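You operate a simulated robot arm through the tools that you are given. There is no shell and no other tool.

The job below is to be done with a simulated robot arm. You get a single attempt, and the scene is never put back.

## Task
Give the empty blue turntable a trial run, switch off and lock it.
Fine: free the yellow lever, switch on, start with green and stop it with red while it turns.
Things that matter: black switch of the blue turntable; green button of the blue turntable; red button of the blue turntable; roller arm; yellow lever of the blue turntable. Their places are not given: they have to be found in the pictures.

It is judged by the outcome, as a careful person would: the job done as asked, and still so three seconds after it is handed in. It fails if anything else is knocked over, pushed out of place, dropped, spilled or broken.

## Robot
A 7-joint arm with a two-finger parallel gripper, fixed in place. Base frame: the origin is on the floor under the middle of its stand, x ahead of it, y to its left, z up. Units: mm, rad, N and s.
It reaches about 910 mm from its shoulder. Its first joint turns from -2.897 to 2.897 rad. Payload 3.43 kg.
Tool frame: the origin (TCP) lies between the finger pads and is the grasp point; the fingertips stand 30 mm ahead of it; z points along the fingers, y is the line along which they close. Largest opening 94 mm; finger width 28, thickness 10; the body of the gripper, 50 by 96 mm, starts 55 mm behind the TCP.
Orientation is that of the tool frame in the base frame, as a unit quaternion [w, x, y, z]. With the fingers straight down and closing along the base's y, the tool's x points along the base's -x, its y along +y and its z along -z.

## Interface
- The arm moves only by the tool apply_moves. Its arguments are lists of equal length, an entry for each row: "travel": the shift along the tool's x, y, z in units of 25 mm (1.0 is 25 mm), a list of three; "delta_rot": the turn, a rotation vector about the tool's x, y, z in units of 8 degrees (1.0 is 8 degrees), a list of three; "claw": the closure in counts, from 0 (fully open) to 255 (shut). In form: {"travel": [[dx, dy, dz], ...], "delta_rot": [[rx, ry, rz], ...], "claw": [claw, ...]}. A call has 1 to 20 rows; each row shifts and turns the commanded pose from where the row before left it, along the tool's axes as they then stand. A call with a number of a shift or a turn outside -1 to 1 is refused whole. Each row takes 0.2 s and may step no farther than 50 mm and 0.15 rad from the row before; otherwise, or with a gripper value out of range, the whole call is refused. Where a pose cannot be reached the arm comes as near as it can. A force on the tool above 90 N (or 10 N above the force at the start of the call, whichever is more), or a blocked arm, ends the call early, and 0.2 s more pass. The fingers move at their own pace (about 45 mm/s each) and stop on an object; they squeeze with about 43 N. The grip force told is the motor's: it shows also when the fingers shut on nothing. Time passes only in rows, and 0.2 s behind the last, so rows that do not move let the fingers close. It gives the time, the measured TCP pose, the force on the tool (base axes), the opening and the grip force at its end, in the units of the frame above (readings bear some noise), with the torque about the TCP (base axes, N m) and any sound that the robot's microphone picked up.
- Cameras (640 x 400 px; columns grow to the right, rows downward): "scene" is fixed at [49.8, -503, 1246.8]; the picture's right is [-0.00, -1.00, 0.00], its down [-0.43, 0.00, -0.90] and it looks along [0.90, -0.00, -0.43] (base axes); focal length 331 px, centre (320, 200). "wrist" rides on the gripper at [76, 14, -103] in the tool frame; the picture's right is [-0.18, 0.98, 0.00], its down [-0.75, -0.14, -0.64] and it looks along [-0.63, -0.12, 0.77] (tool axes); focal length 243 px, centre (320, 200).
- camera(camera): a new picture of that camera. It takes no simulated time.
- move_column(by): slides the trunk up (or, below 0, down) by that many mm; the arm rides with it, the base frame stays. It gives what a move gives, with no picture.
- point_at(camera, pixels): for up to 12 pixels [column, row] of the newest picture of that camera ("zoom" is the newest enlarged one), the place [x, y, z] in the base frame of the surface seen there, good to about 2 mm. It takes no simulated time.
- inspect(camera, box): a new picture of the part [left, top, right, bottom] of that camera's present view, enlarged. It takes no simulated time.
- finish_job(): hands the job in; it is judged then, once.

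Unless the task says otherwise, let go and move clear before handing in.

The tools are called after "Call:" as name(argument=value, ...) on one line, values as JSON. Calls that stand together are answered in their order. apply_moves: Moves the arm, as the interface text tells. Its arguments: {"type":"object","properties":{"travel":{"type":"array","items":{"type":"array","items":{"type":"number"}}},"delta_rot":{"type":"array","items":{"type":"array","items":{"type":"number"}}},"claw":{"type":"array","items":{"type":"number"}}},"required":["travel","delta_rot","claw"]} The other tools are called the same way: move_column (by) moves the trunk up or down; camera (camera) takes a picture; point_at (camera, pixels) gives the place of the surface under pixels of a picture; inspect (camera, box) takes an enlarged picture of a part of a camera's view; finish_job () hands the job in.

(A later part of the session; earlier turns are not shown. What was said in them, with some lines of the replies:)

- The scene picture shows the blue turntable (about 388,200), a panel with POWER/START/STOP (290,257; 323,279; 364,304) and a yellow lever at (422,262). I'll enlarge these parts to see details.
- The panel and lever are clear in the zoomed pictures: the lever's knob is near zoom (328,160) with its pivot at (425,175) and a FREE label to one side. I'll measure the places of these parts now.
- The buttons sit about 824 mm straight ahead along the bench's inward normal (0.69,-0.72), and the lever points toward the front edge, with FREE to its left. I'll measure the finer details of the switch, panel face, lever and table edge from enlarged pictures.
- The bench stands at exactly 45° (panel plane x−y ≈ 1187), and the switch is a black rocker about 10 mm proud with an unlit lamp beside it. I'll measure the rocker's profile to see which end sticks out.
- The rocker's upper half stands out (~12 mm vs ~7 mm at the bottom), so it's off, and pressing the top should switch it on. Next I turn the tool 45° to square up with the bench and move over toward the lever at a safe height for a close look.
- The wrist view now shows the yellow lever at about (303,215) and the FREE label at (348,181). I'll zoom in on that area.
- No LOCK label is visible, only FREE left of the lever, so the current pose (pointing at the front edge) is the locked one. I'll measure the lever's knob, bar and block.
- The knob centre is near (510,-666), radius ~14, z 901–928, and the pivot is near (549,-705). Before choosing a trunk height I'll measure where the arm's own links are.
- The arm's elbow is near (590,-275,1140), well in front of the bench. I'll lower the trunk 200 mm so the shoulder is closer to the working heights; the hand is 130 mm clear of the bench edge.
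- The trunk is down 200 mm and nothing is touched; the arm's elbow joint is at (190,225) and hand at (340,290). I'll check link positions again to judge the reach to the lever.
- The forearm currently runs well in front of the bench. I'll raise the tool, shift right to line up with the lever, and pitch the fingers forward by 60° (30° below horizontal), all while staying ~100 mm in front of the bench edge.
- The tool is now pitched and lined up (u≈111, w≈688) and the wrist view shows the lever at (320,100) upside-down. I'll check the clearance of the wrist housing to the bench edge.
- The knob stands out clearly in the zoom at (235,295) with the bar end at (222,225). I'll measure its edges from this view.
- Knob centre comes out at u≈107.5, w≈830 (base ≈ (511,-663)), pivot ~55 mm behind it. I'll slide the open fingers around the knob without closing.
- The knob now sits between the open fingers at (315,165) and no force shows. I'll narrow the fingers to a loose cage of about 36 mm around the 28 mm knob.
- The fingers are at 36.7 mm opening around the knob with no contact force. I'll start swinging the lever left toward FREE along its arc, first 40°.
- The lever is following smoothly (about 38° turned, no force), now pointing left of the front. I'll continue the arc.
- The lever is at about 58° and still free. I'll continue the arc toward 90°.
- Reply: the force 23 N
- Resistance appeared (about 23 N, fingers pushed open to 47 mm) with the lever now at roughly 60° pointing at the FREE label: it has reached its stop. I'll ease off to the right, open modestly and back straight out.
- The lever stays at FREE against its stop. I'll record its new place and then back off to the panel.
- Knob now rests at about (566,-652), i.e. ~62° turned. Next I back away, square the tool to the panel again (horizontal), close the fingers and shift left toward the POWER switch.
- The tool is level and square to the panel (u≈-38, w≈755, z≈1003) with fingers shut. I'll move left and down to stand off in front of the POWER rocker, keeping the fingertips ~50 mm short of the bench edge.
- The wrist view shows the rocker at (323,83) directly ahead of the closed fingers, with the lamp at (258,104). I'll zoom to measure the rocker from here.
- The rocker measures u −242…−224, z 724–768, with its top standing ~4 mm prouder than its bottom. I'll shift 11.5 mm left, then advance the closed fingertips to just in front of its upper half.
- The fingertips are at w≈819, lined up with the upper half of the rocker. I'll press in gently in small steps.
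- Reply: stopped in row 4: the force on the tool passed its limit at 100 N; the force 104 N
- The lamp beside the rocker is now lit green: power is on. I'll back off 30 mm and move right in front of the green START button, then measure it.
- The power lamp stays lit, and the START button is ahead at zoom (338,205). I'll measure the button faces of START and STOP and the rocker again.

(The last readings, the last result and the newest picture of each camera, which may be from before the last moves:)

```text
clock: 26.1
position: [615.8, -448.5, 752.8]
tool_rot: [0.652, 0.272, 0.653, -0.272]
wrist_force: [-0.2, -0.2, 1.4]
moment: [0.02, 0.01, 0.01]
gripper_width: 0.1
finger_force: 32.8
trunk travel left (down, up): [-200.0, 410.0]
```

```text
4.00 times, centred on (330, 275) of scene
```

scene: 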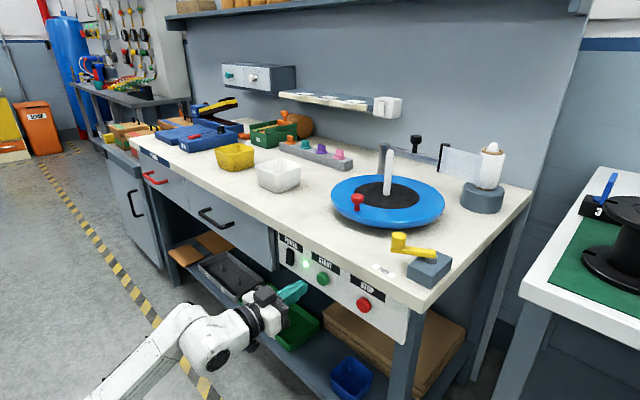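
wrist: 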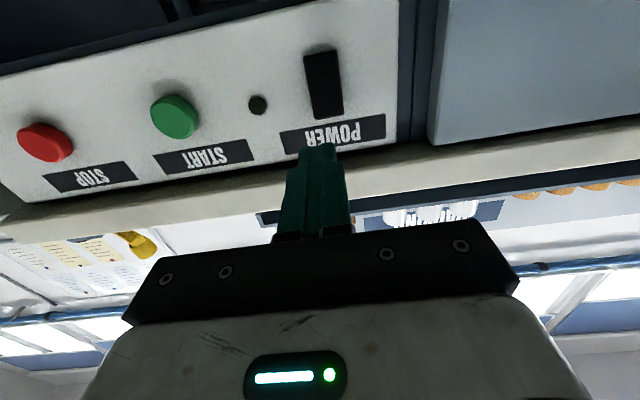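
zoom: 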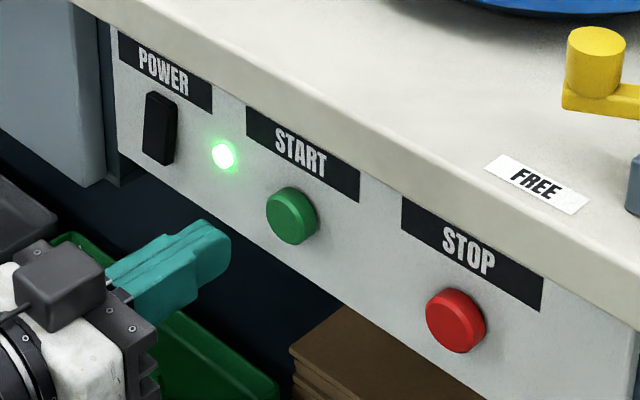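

START's face is centred at u≈−112, z≈744 (w≈824.6); STOP's at u≈+8, z≈745. I'll align on START and bring the fingertips just short of touching it.

Call:
apply_moves(travel=[[0.33, -0.25, 0], [0, 0, 0.75], [0, 0, 0.75], [0, 0, 0]], delta_rot=[[0, 0, 0], [0, 0, 0], [0, 0, 0], [0, 0, 0]], claw=[255, 255, 255, 255])

Call:
inspect(camera="wrist", box=[160, 30, 440, 210])

Call:
inspect(camera="scene", box=[275, 225, 385, 325])

```text
clock: 27.1
position: [637.3, -480.1, 744.3]
tool_rot: [0.652, 0.271, 0.654, -0.272]
wrist_force: [1.5, -1.1, -0.2]
moment: [-0.01, 0.0, 0.03]
gripper_width: 0.0
finger_force: 33.2
trunk travel left (down, up): [-200.0, 410.0]
```

```text
2.22 times, centred on (300, 120) of wrist
```

zoom: 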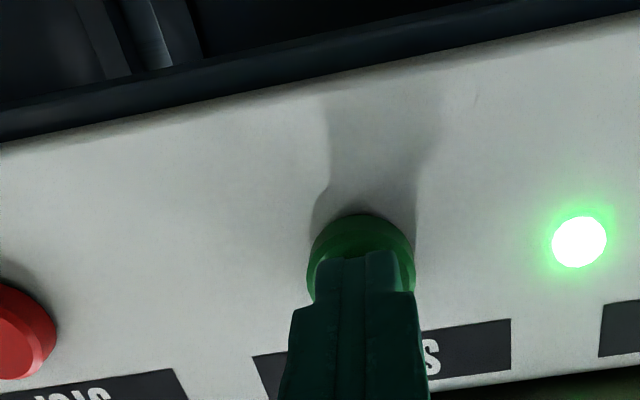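

```text
4.00 times, centred on (330, 275) of scene
```

zoom: 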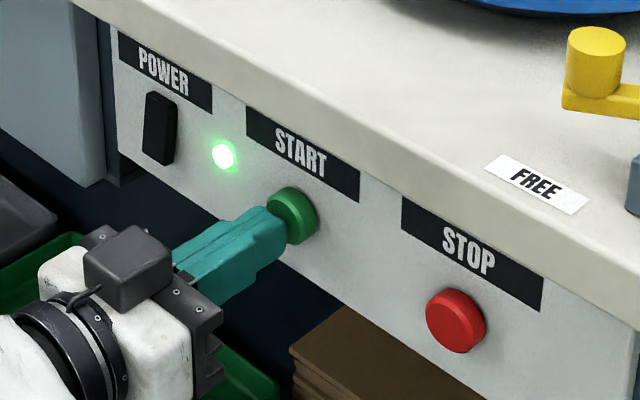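

The fingertips are centred on the START button about 4 mm away with no force. I'll check the table is clear (scene view showed it empty and arm clear) and press in small steps.

Call:
apply_moves(travel=[[0, 0, 0.16], [0, 0, 0.08], [0, 0, 0.08]], delta_rot=[[0, 0, 0], [0, 0, 0], [0, 0, 0]], claw=[255, 255, 255])

Call:
camera(camera="scene")

```text
clock: 27.9
position: [642.4, -486.4, 745.6]
tool_rot: [0.652, 0.271, 0.654, -0.272]
wrist_force: [-0.9, 2.9, 0.8]
moment: [-0.02, -0.03, 0.05]
gripper_width: 0.0
finger_force: 32.6
trunk travel left (down, up): [-200.0, 410.0]
heard: click
```

```text
taken
```

scene: 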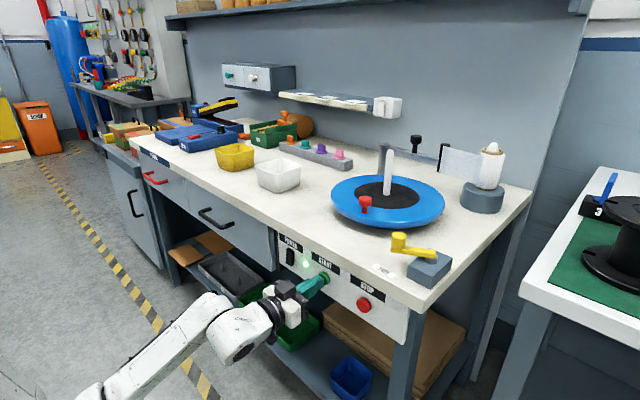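

A click was heard and the turntable's red knob has moved from (357,200) to (365,203): it's turning. I'll pull back and slide over to the STOP button.

Call:
apply_moves(travel=[[0, 0, -1], [0, -0.96, 0], [0, -0.96, 0], [0, -0.96, 0], [0, -0.96, 0], [0, -0.96, 0], [0, 0, 0.6]], delta_rot=[[0, 0, 0], [0, 0, 0], [0, 0, 0], [0, 0, 0], [0, 0, 0], [0, 0, 0], [0, 0, 0]], claw=[255, 255, 255, 255, 255, 255, 255])

Call:
camera(camera="scene")

Call:
inspect(camera="wrist", box=[160, 30, 440, 210])

```text
clock: 29.6
position: [550.9, -564.0, 746.2]
tool_rot: [0.652, 0.271, 0.654, -0.273]
wrist_force: [0.1, 0.2, 0.5]
moment: [-0.01, -0.02, -0.02]
gripper_width: 0.0
finger_force: 32.6
trunk travel left (down, up): [-200.0, 410.0]
```

```text
taken
```

scene: 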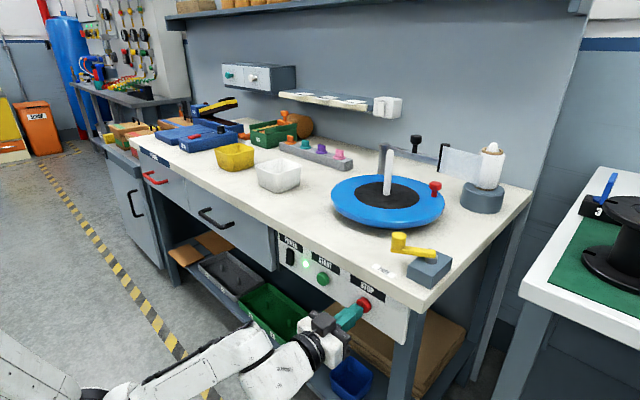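

```text
2.22 times, centred on (300, 120) of wrist
```

zoom: 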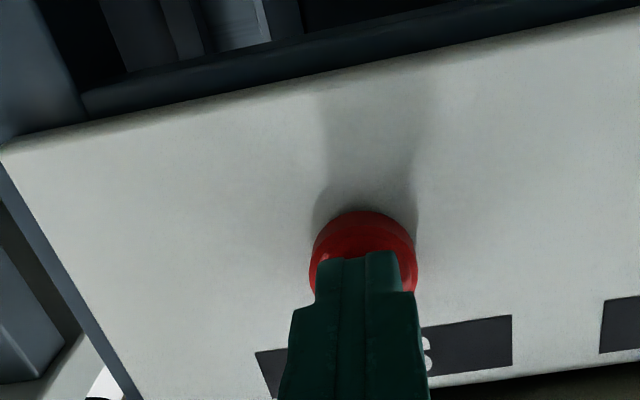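

The red knob has travelled around to (435,188), so the table is clearly turning, and the fingertips are centred on STOP, ~6 mm away. I'll press it now.

Call:
apply_moves(travel=[[0, 0, 0.22], [0, 0, 0.1], [0, 0, 0.08]], delta_rot=[[0, 0, 0], [0, 0, 0], [0, 0, 0]], claw=[255, 255, 255])

Call:
camera(camera="scene")

```text
clock: 30.4
position: [556.8, -571.1, 746.0]
tool_rot: [0.651, 0.272, 0.654, -0.273]
wrist_force: [-3.1, 1.2, -0.2]
moment: [-0.04, 0.0, -0.04]
gripper_width: 0.0
finger_force: 32.8
trunk travel left (down, up): [-200.0, 410.0]
heard: click
```

```text
taken
```

scene: 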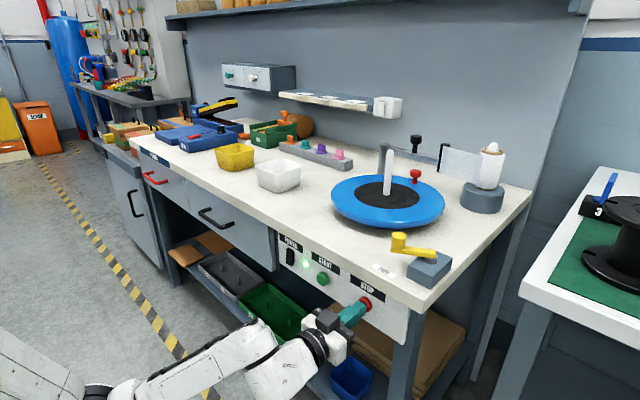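

STOP clicked with the knob at (415,177). I'll pull back and check that the turntable has come to rest.

Call:
apply_moves(travel=[[0, 0, -1], [0, 0, -0.4], [0, 0, 0]], delta_rot=[[0, 0, 0], [0, 0, 0], [0, 0, 0]], claw=[255, 255, 255])

Call:
inspect(camera="scene", box=[320, 120, 520, 245])

```text
clock: 31.1
position: [533.4, -546.7, 745.4]
tool_rot: [0.651, 0.271, 0.654, -0.273]
wrist_force: [-0.4, -0.5, 0.4]
moment: [-0.05, 0.0, 0.0]
gripper_width: 0.0
finger_force: 32.8
trunk travel left (down, up): [-200.0, 410.0]
```

```text
3.20 times, centred on (420, 182) of scene
```

zoom: 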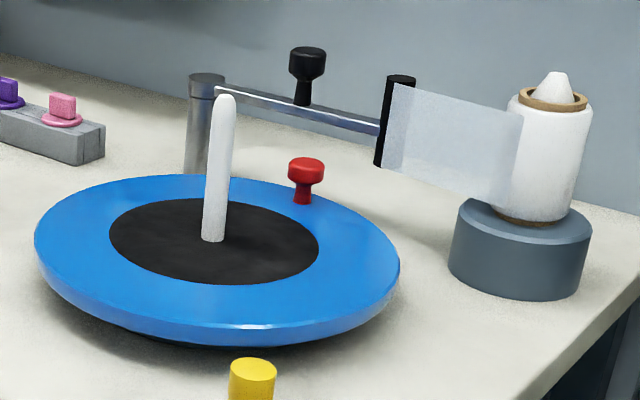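

The knob sits still at about (415,174). I'll slide left to the POWER rocker again, this time lower so as to press its bottom half to switch off.

Call:
apply_moves(travel=[[0.0776, 0.97, 0], [0.0776, 0.97, 0], [0.0776, 0.97, 0], [0.0776, 0.97, 0], [0.0776, 0.97, 0], [0.0776, 0.97, 0], [0.0776, 0.97, 0], [0.0776, 0.97, 0], [0.0776, 0.97, 0], [0.0776, 0.97, 0], [0, 0, 0]], delta_rot=[[0, 0, 0], [0, 0, 0], [0, 0, 0], [0, 0, 0], [0, 0, 0], [0, 0, 0], [0, 0, 0], [0, 0, 0], [0, 0, 0], [0, 0, 0], [0, 0, 0]], claw=[255, 255, 255, 255, 255, 255, 255, 255, 255, 255, 255])

Call:
inspect(camera="wrist", box=[200, 30, 440, 200])

Call:
camera(camera="scene")

Call:
inspect(camera="scene", box=[320, 120, 520, 245])

```text
clock: 33.5
position: [703.0, -375.8, 725.8]
tool_rot: [0.652, 0.271, 0.654, -0.272]
wrist_force: [0.4, -1.2, -0.3]
moment: [0.03, 0.0, 0.01]
gripper_width: 0.1
finger_force: 33.2
trunk travel left (down, up): [-200.0, 410.0]
```

```text
2.35 times, centred on (320, 115) of wrist
```

zoom: 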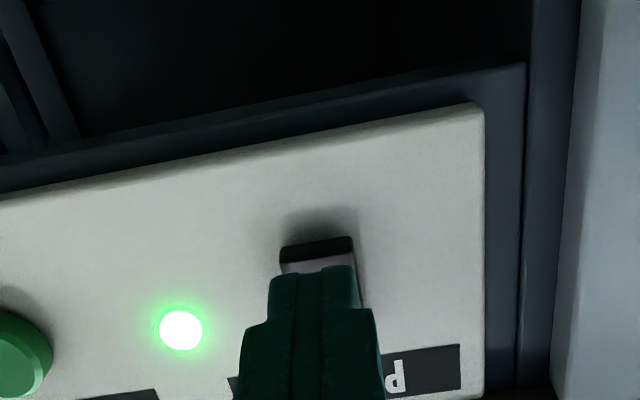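

```text
taken
```

scene: 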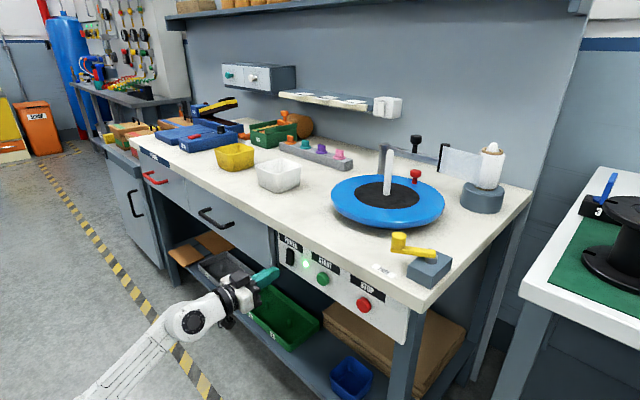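

```text
3.20 times, centred on (420, 182) of scene
```

zoom: 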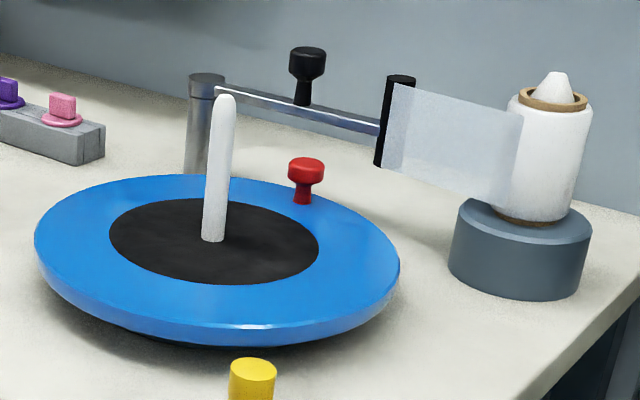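

The turntable is at rest (knob unchanged over 2.4 s). The fingertips now face the lower half of the rocker; I'll advance to just before contact.

Call:
apply_moves(travel=[[0, 0.05, 0.6], [0, 0, 0.6], [0, 0, 0]], delta_rot=[[0, 0, 0], [0, 0, 0], [0, 0, 0]], claw=[255, 255, 255])

Call:
inspect(camera="scene", box=[240, 225, 340, 295])

```text
clock: 34.4
position: [725.6, -396.1, 725.0]
tool_rot: [0.651, 0.271, 0.654, -0.273]
wrist_force: [0.5, -0.5, 0.0]
moment: [0.03, 0.0, 0.02]
gripper_width: 0.1
finger_force: 33.0
trunk travel left (down, up): [-200.0, 410.0]
```

```text
5.71 times, centred on (290, 260) of scene
```

zoom: 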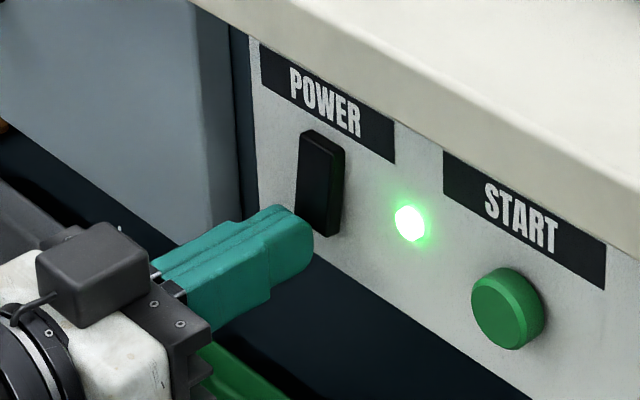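

The fingertips stand ~4 mm off the rocker's lower half. I'll press in gently, in small steps.

Call:
apply_moves(travel=[[0, 0, 0.12], [0, 0, 0.06], [0, 0, 0.06]], delta_rot=[[0, 0, 0], [0, 0, 0], [0, 0, 0]], claw=[255, 255, 255])

Call:
inspect(camera="scene", box=[240, 225, 340, 295])

```text
clock: 35.1
position: [730.1, -399.9, 724.8]
tool_rot: [0.651, 0.272, 0.654, -0.274]
wrist_force: [0.1, -0.2, -0.6]
moment: [0.01, 0.02, 0.02]
gripper_width: 0.3
finger_force: 33.2
trunk travel left (down, up): [-200.0, 410.0]
```

```text
5.71 times, centred on (290, 260) of scene
```

zoom: 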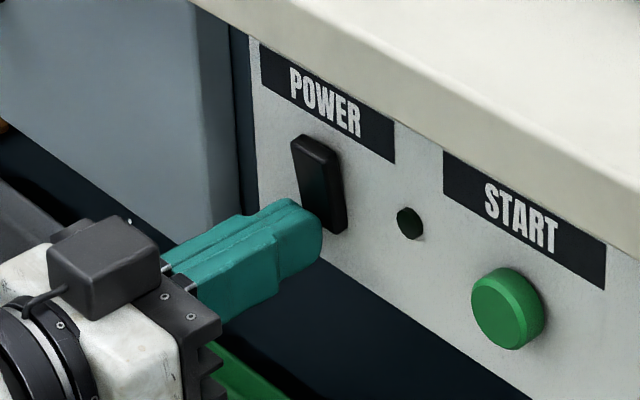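

The lamp has gone out and the rocker has tipped back: power is off. Now I back out and rise in front of the bench to return to the lever.

Call:
apply_moves(travel=[[0, 0, -1], [0, 0, -1], [-1, -0.7, 0], [-1, -0.7, 0], [-1, -0.7, 0], [-1, -0.7, 0], [-1, -0.7, 0], [-1, -0.7, 0], [-1, -0.7, 0], [-1, -0.7, 0], [-1, -0.7, 0], [-1, -0.7, 0], [-1, -0.7, 0], [0, 0, 0], [0, 0, 0], [0, 0, 0], [0, 0, 0], [0, 0, 0]], delta_rot=[[0, 0, 0], [0, 0, 0], [0, 0, 0], [0, 0, 0], [0, 0, 0], [0, 0, 0], [0, 0, 0], [0, 0, 0], [0, 0, 0], [0, 0, 0], [0, 0, 0], [0, 0, 0], [0, 0, 0], [0, 0.9375, 0], [0, 0.9375, 0], [0, 0.9375, 0], [0, 0.9375, 0], [0, 0, 0]], claw=[255, 255, 255, 255, 255, 255, 255, 255, 255, 255, 255, 255, 255, 200, 150, 100, 100, 100])

Call:
camera(camera="scene")

Call:
inspect(camera="scene", box=[275, 225, 385, 325])

```text
clock: 39.0
position: [559.8, -500.3, 1001.4]
tool_rot: [0.459, 0.333, 0.8, -0.193]
wrist_force: [-0.3, 0.9, -0.3]
moment: [0.0, -0.01, 0.02]
gripper_width: 57.1
finger_force: 0.0
trunk travel left (down, up): [-200.0, 410.0]
```

```text
taken
```

scene: 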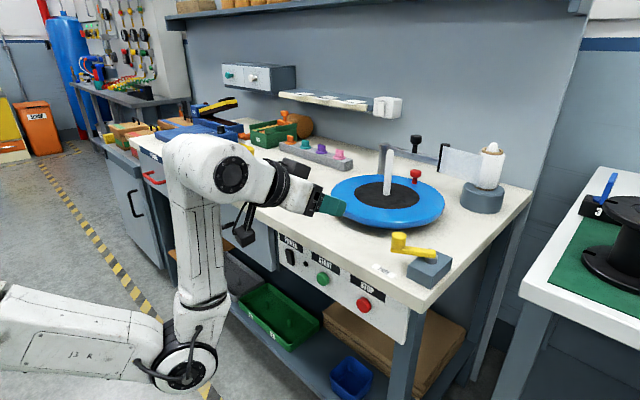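

```text
4.00 times, centred on (330, 275) of scene
```

zoom: 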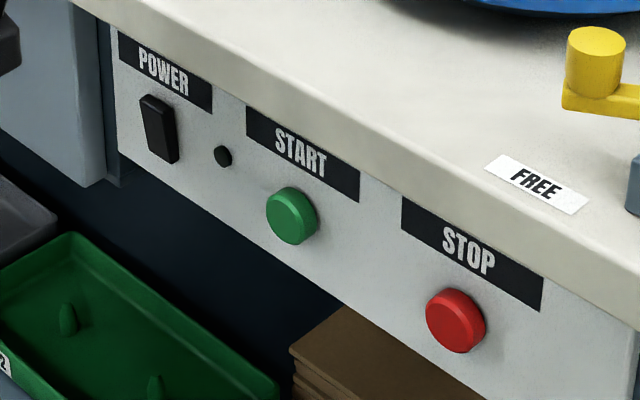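

Power is off (lamp dark, rocker top out again) and the lever still rests at FREE. I'll turn the tool 40° toward the lever's line and go to a standoff 90 mm from the knob.

Call:
apply_moves(travel=[[0, 0, 0], [0, 0, 0], [0, 0, 0], [0, 0, 0], [0, 0, 0], [0, 0, 0], [0, 0, 0], [0, 0, 0], [-0.04, -0.08, 0.9], [-0.04, -0.08, 0.9], [-0.03, -0.07, 0.93], [0, 0, 0]], delta_rot=[[0.541, 0, 0.3125], [0.541, 0, 0.3125], [0.541, 0, 0.3125], [0.541, 0, 0.3125], [0.541, 0, 0.3125], [0.541, 0, 0.3125], [0.541, 0, 0.3125], [0.541, 0, 0.3125], [0, 0, 0], [0, 0, 0], [0, 0, 0], [0, 0, 0]], claw=[100, 100, 100, 100, 100, 100, 100, 100, 100, 100, 100, 100])

Call:
camera(camera="wrist")

Call:
camera(camera="scene")

Call:
inspect(camera="wrist", box=[220, 30, 420, 230])

```text
clock: 41.5
position: [557.9, -561.7, 969.0]
tool_rot: [0.367, 0.586, 0.637, -0.34]
wrist_force: [-0.1, 0.4, 0.4]
moment: [0.01, -0.01, -0.01]
gripper_width: 57.4
finger_force: 0.1
trunk travel left (down, up): [-200.0, 410.0]
```

```text
taken
```

wrist: 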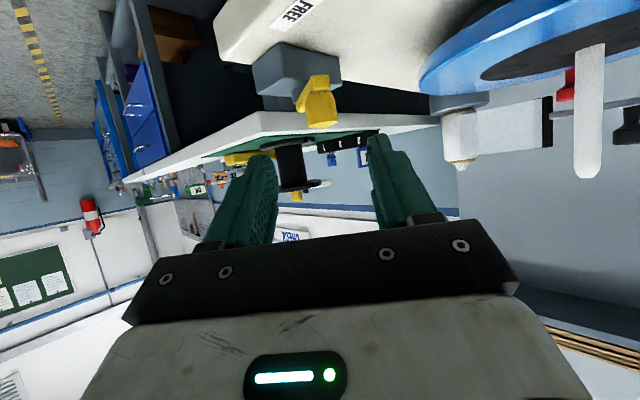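

```text
taken
```

scene: 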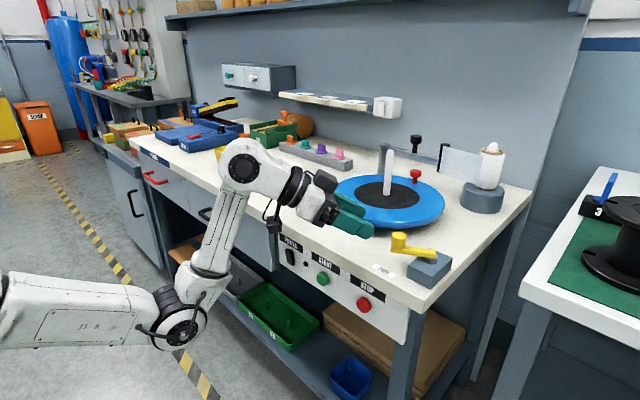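

```text
2.00 times, centred on (320, 130) of wrist
```

zoom: 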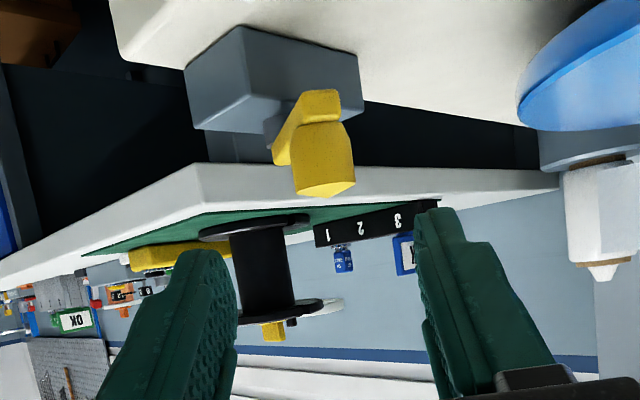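

The knob is at zoom (322,160), nicely between the two fingers' lines. I'll measure its position from this view before entering.

Call:
point_at(camera="zoom", pixels=[[322, 150], [297, 150], [349, 150], [325, 170], [322, 190], [320, 100], [300, 110], [335, 100]])

```text
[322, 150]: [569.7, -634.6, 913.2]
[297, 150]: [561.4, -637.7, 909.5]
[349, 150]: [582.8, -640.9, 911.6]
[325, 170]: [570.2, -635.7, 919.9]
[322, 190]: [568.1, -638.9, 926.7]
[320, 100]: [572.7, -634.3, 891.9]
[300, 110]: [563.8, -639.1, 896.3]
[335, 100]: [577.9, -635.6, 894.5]
```

The knob's centre is at about (570,-651), 89 mm straight ahead along the tool axis. I'll move in so it sits between the fingers, then narrow to the loose cage.

Call:
apply_moves(travel=[[0, 0.06, 0.89], [0, 0.06, 0.89], [0, 0.05, 0.89], [0, 0, 0.89], [0, 0, 0], [0, 0, 0], [0, 0, 0], [0, 0, 0]], delta_rot=[[0, 0, 0], [0, 0, 0], [0, 0, 0], [0, 0, 0], [0, 0, 0], [0, 0, 0], [0, 0, 0], [0, 0, 0]], claw=[100, 100, 100, 100, 120, 155, 155, 155])

Call:
inspect(camera="wrist", box=[220, 80, 420, 240])

Call:
inspect(camera="scene", box=[350, 210, 480, 310])

```text
clock: 43.4
position: [568.9, -637.2, 924.0]
tool_rot: [0.367, 0.586, 0.638, -0.339]
wrist_force: [0.4, 0.0, -0.1]
moment: [0.02, 0.01, -0.04]
gripper_width: 37.1
finger_force: 0.0
trunk travel left (down, up): [-200.0, 410.0]
```

```text
2.50 times, centred on (320, 160) of wrist
```

zoom: 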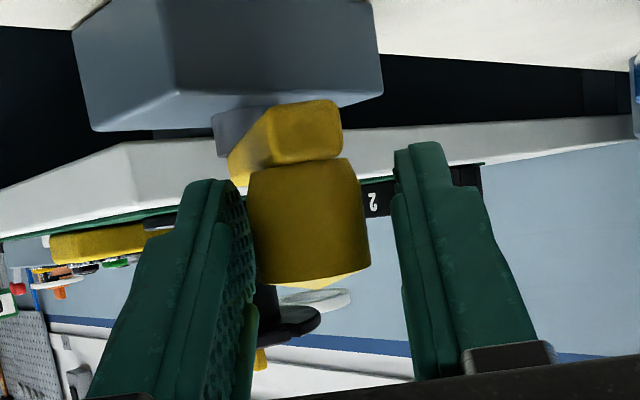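

```text
4.00 times, centred on (415, 260) of scene
```

zoom: 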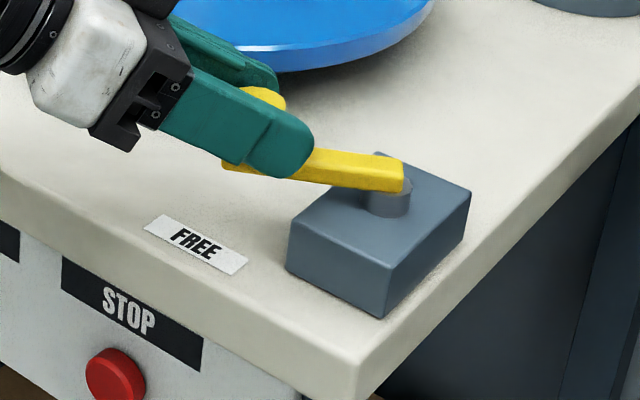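

The knob is caged (opening 37 mm, no force). I'll swing the lever back along its arc toward the locked position, first part.

Call:
apply_moves(travel=[[0.008, -0.336, -0.014], [0.038, -0.33, -0.066], [0.0315, -0.334, -0.0545], [0.0241, -0.337, -0.0417], [0.0171, -0.34, -0.0296], [0.0101, -0.342, -0.0174]], delta_rot=[[0, 0, 0], [-0.541, 0, -0.3125], [-0.541, 0, -0.3125], [-0.541, 0, -0.3125], [-0.541, 0, -0.3125], [-0.541, 0, -0.3125]], claw=[155, 155, 155, 155, 155, 155])

Call:
inspect(camera="wrist", box=[220, 80, 420, 240])

Call:
inspect(camera="scene", box=[350, 210, 480, 310])

```text
clock: 44.8
position: [519.7, -642.1, 924.9]
tool_rot: [0.432, 0.434, 0.75, -0.252]
wrist_force: [0.7, -0.7, -0.8]
moment: [0.01, 0.02, -0.03]
gripper_width: 37.1
finger_force: 0.1
trunk travel left (down, up): [-200.0, 410.0]
```

```text
2.50 times, centred on (320, 160) of wrist
```

zoom: 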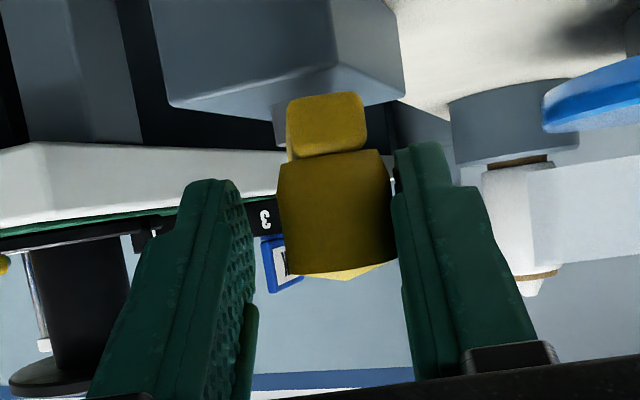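

```text
4.00 times, centred on (415, 260) of scene
```

zoom: 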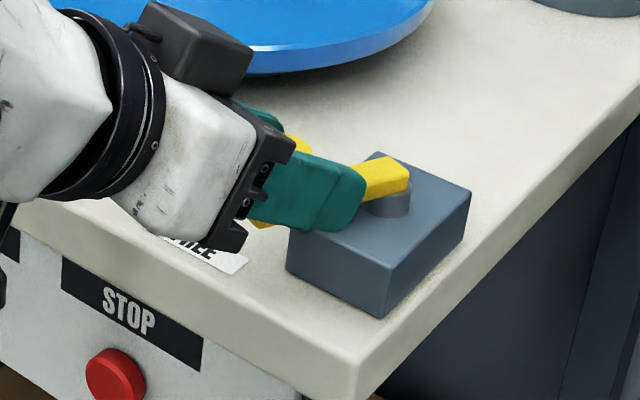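

The lever follows the left finger without force. I'll finish the arc back to the original locked angle.

Call:
apply_moves(travel=[[0.003, -0.344, -0.005], [-0.0043, -0.344, 0.0075], [-0.0115, -0.345, 0.0199], [0, 0, 0]], delta_rot=[[-0.541, 0, -0.3125], [-0.541, 0, -0.3125], [-0.541, 0, -0.3125], [0, 0, 0]], claw=[155, 155, 155, 155])

Call:
inspect(camera="wrist", box=[220, 80, 420, 240])

Call:
inspect(camera="scene", box=[350, 210, 480, 310])

```text
clock: 45.8
position: [499.5, -657.9, 926.2]
tool_rot: [0.46, 0.332, 0.8, -0.192]
wrist_force: [0.8, -0.6, 0.6]
moment: [-0.04, -0.02, 0.0]
gripper_width: 36.9
finger_force: 0.1
trunk travel left (down, up): [-200.0, 410.0]
```

```text
2.50 times, centred on (320, 160) of wrist
```

zoom: 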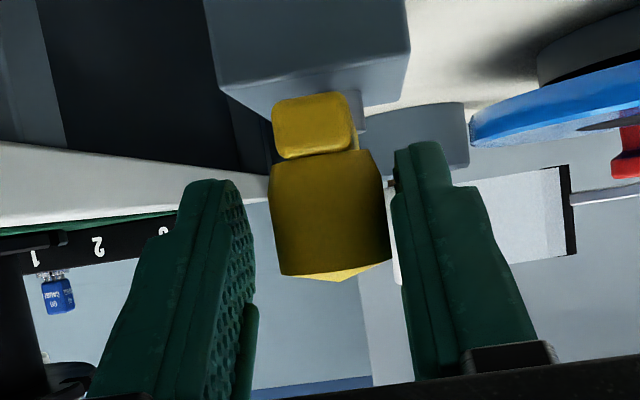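

```text
4.00 times, centred on (415, 260) of scene
```

zoom: 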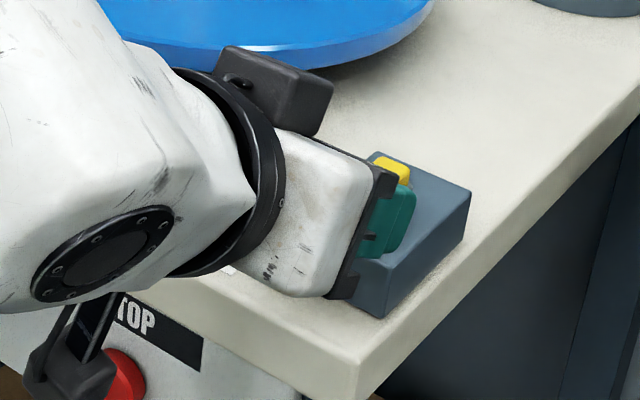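

The lever is back at nearly its original angle with no stop felt yet. I'll nudge it a few millimetres further right to seat it against its locked stop, watching the force.

Call:
apply_moves(travel=[[0, -0.12, 0], [0, 0, 0]], delta_rot=[[0, 0, 0], [0, 0, 0]], claw=[155, 155])

Call:
inspect(camera="wrist", box=[220, 80, 420, 240])

```text
clock: 46.4
position: [496.6, -659.5, 925.2]
tool_rot: [0.461, 0.332, 0.8, -0.193]
wrist_force: [-0.2, 1.0, 0.3]
moment: [-0.01, -0.02, 0.0]
gripper_width: 37.0
finger_force: 0.0
trunk travel left (down, up): [-200.0, 410.0]
```

```text
2.50 times, centred on (320, 160) of wrist
```

zoom: 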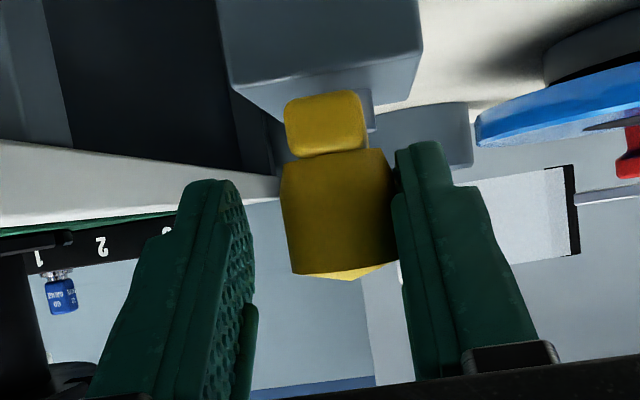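

The knob has just come against the pushing finger (its edge at zoom x≈397), still no force. I'll nudge a little more.

Call:
apply_moves(travel=[[0, -0.1, 0], [0, 0, 0]], delta_rot=[[0, 0, 0], [0, 0, 0]], claw=[155, 155])

Call:
inspect(camera="wrist", box=[220, 80, 420, 240])

```text
clock: 47.0
position: [495.7, -661.0, 925.8]
tool_rot: [0.459, 0.332, 0.801, -0.192]
wrist_force: [4.3, 2.8, -1.6]
moment: [0.09, -0.03, 0.02]
gripper_width: 39.8
finger_force: 3.1
trunk travel left (down, up): [-200.0, 410.0]
```

```text
2.50 times, centred on (320, 160) of wrist
```

zoom: 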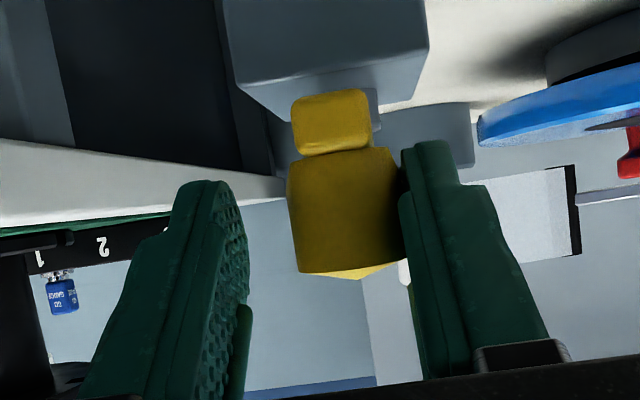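

A firm resistance (about 5 N, fingers forced to 39.8 mm) shows the lever is seated against its locked stop. I'll ease off, open and back straight out.

Call:
apply_moves(travel=[[0, 0.22, 0], [0, 0, 0], [0, 0, 0], [0, 0, -0.5], [0, 0, -1], [0, 0, -1], [0, 0, -1], [0, 0, -1], [0, 0, -1], [0, 0, 0]], delta_rot=[[0, 0, 0], [0, 0, 0], [0, 0, 0], [0, 0, 0], [0, 0, 0], [0, 0, 0], [0, 0, 0], [0, 0, 0], [0, 0, 0], [0, 0, 0]], claw=[140, 110, 90, 90, 90, 90, 90, 90, 90, 90])

Call:
camera(camera="wrist")

Call:
camera(camera="scene")

Call:
inspect(camera="scene", box=[390, 235, 460, 295])

```text
clock: 49.1
position: [414.6, -571.6, 993.8]
tool_rot: [0.46, 0.332, 0.8, -0.193]
wrist_force: [-1.4, 0.5, 0.3]
moment: [-0.01, 0.01, 0.02]
gripper_width: 61.0
finger_force: 0.0
trunk travel left (down, up): [-200.0, 410.0]
```

```text
taken
```

wrist: 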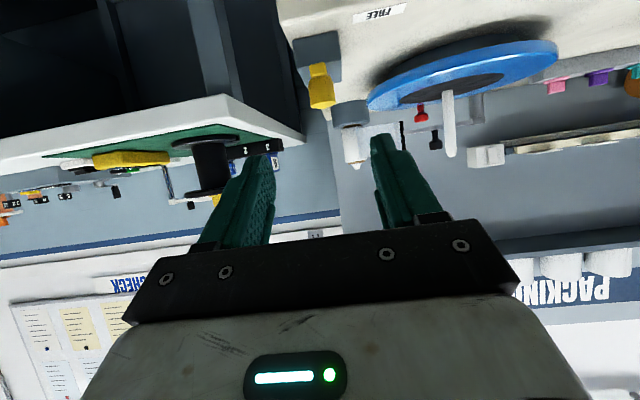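

```text
taken
```

scene: 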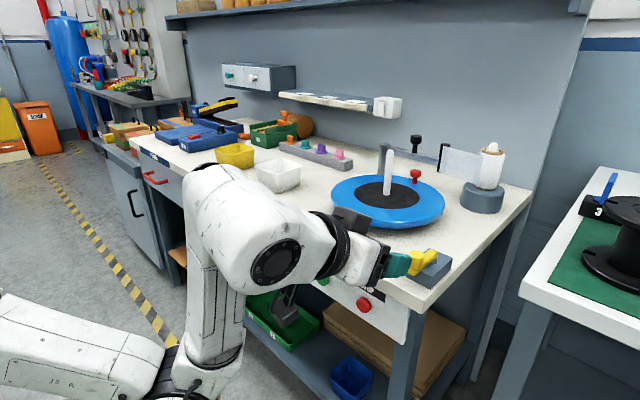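

```text
6.67 times, centred on (425, 265) of scene
```

zoom: 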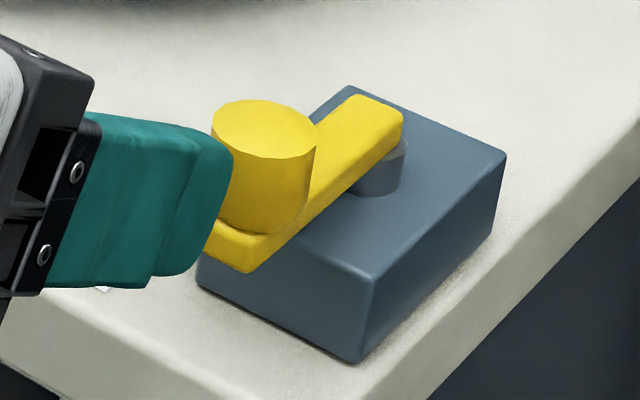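

The lever looks exactly as in the first picture (knob at zoom (263,115), bar end at (225,250)), so it's locked. I'll move the arm further clear and take a last look.

Call:
apply_moves(travel=[[0, 0.4, -1], [0, 0.4, -1], [0, 0.4, -1], [0, 0, 0], [0, 0, 0]], delta_rot=[[0, 0, 0], [0, 0, 0], [0, 0, 0], [0, 0, 0], [0, 0, 0]], claw=[90, 90, 90, 90, 90])

Call:
camera(camera="scene")

Call:
camera(camera="wrist")

Call:
inspect(camera="scene", box=[320, 120, 520, 245])

```text
clock: 50.4
position: [392.1, -504.9, 1029.9]
tool_rot: [0.461, 0.332, 0.8, -0.193]
wrist_force: [-0.6, 0.2, 0.1]
moment: [0.0, 0.0, 0.03]
gripper_width: 60.9
finger_force: 0.0
trunk travel left (down, up): [-200.0, 410.0]
```

```text
taken
```

scene: 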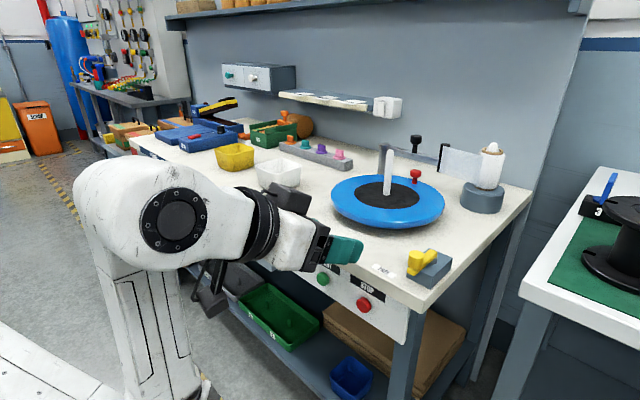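

```text
taken
```

wrist: 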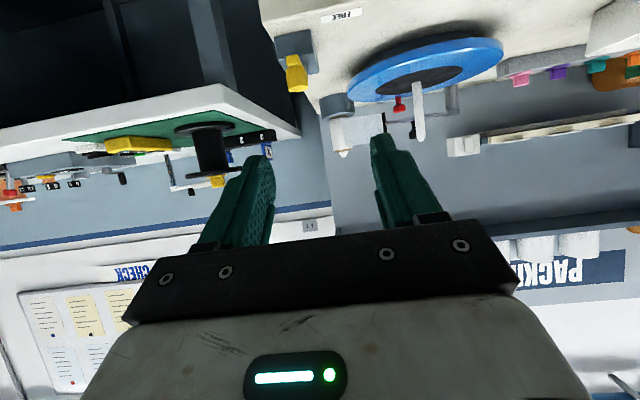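

```text
3.20 times, centred on (420, 182) of scene
```

zoom: 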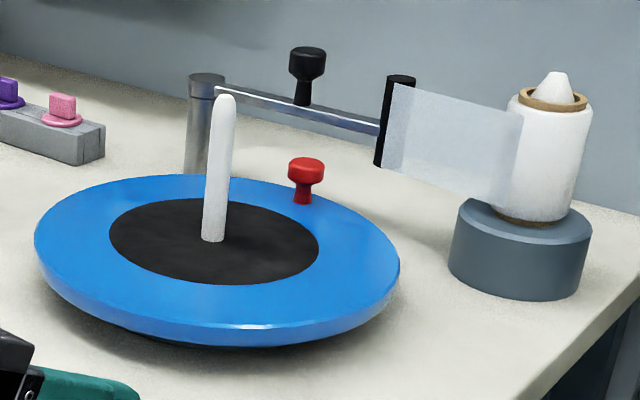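

The table is at rest with the red knob still at (415,174), the lever is back in its locked place at (422,262), and the power lamp was last seen dark after switch-off. The roller arm hasn't moved and the arm is clear, so I'm handing the job in.

Call:
finish_job()

```text
The job is handed in.
```

The blue turntable had its trial run and is now stopped, switched off and locked. I handed the job in, but no verdict has come back yet.

- **Free:** I swung the yellow lever about 60° to its FREE stop.
- **On:** I pressed the top of the black switch and the lamp lit green. I pushed harder than needed here: the force limit cut in at 100 N. The switch worked normally afterwards.
- **Run:** I pressed green and heard a click. The red knob on the table moved round, so it was turning.
- **Stop:** I pressed red while it turned and heard a click. The knob then held the same position in every later picture.
- **Off:** I pressed the bottom of the switch and the lamp went dark.
- **Lock:** I swung the lever back against its stop, and it looks the same as in the first picture.

The roller arm was not touched, and I saw nothing else moved. The gripper is open and clear of the bench.
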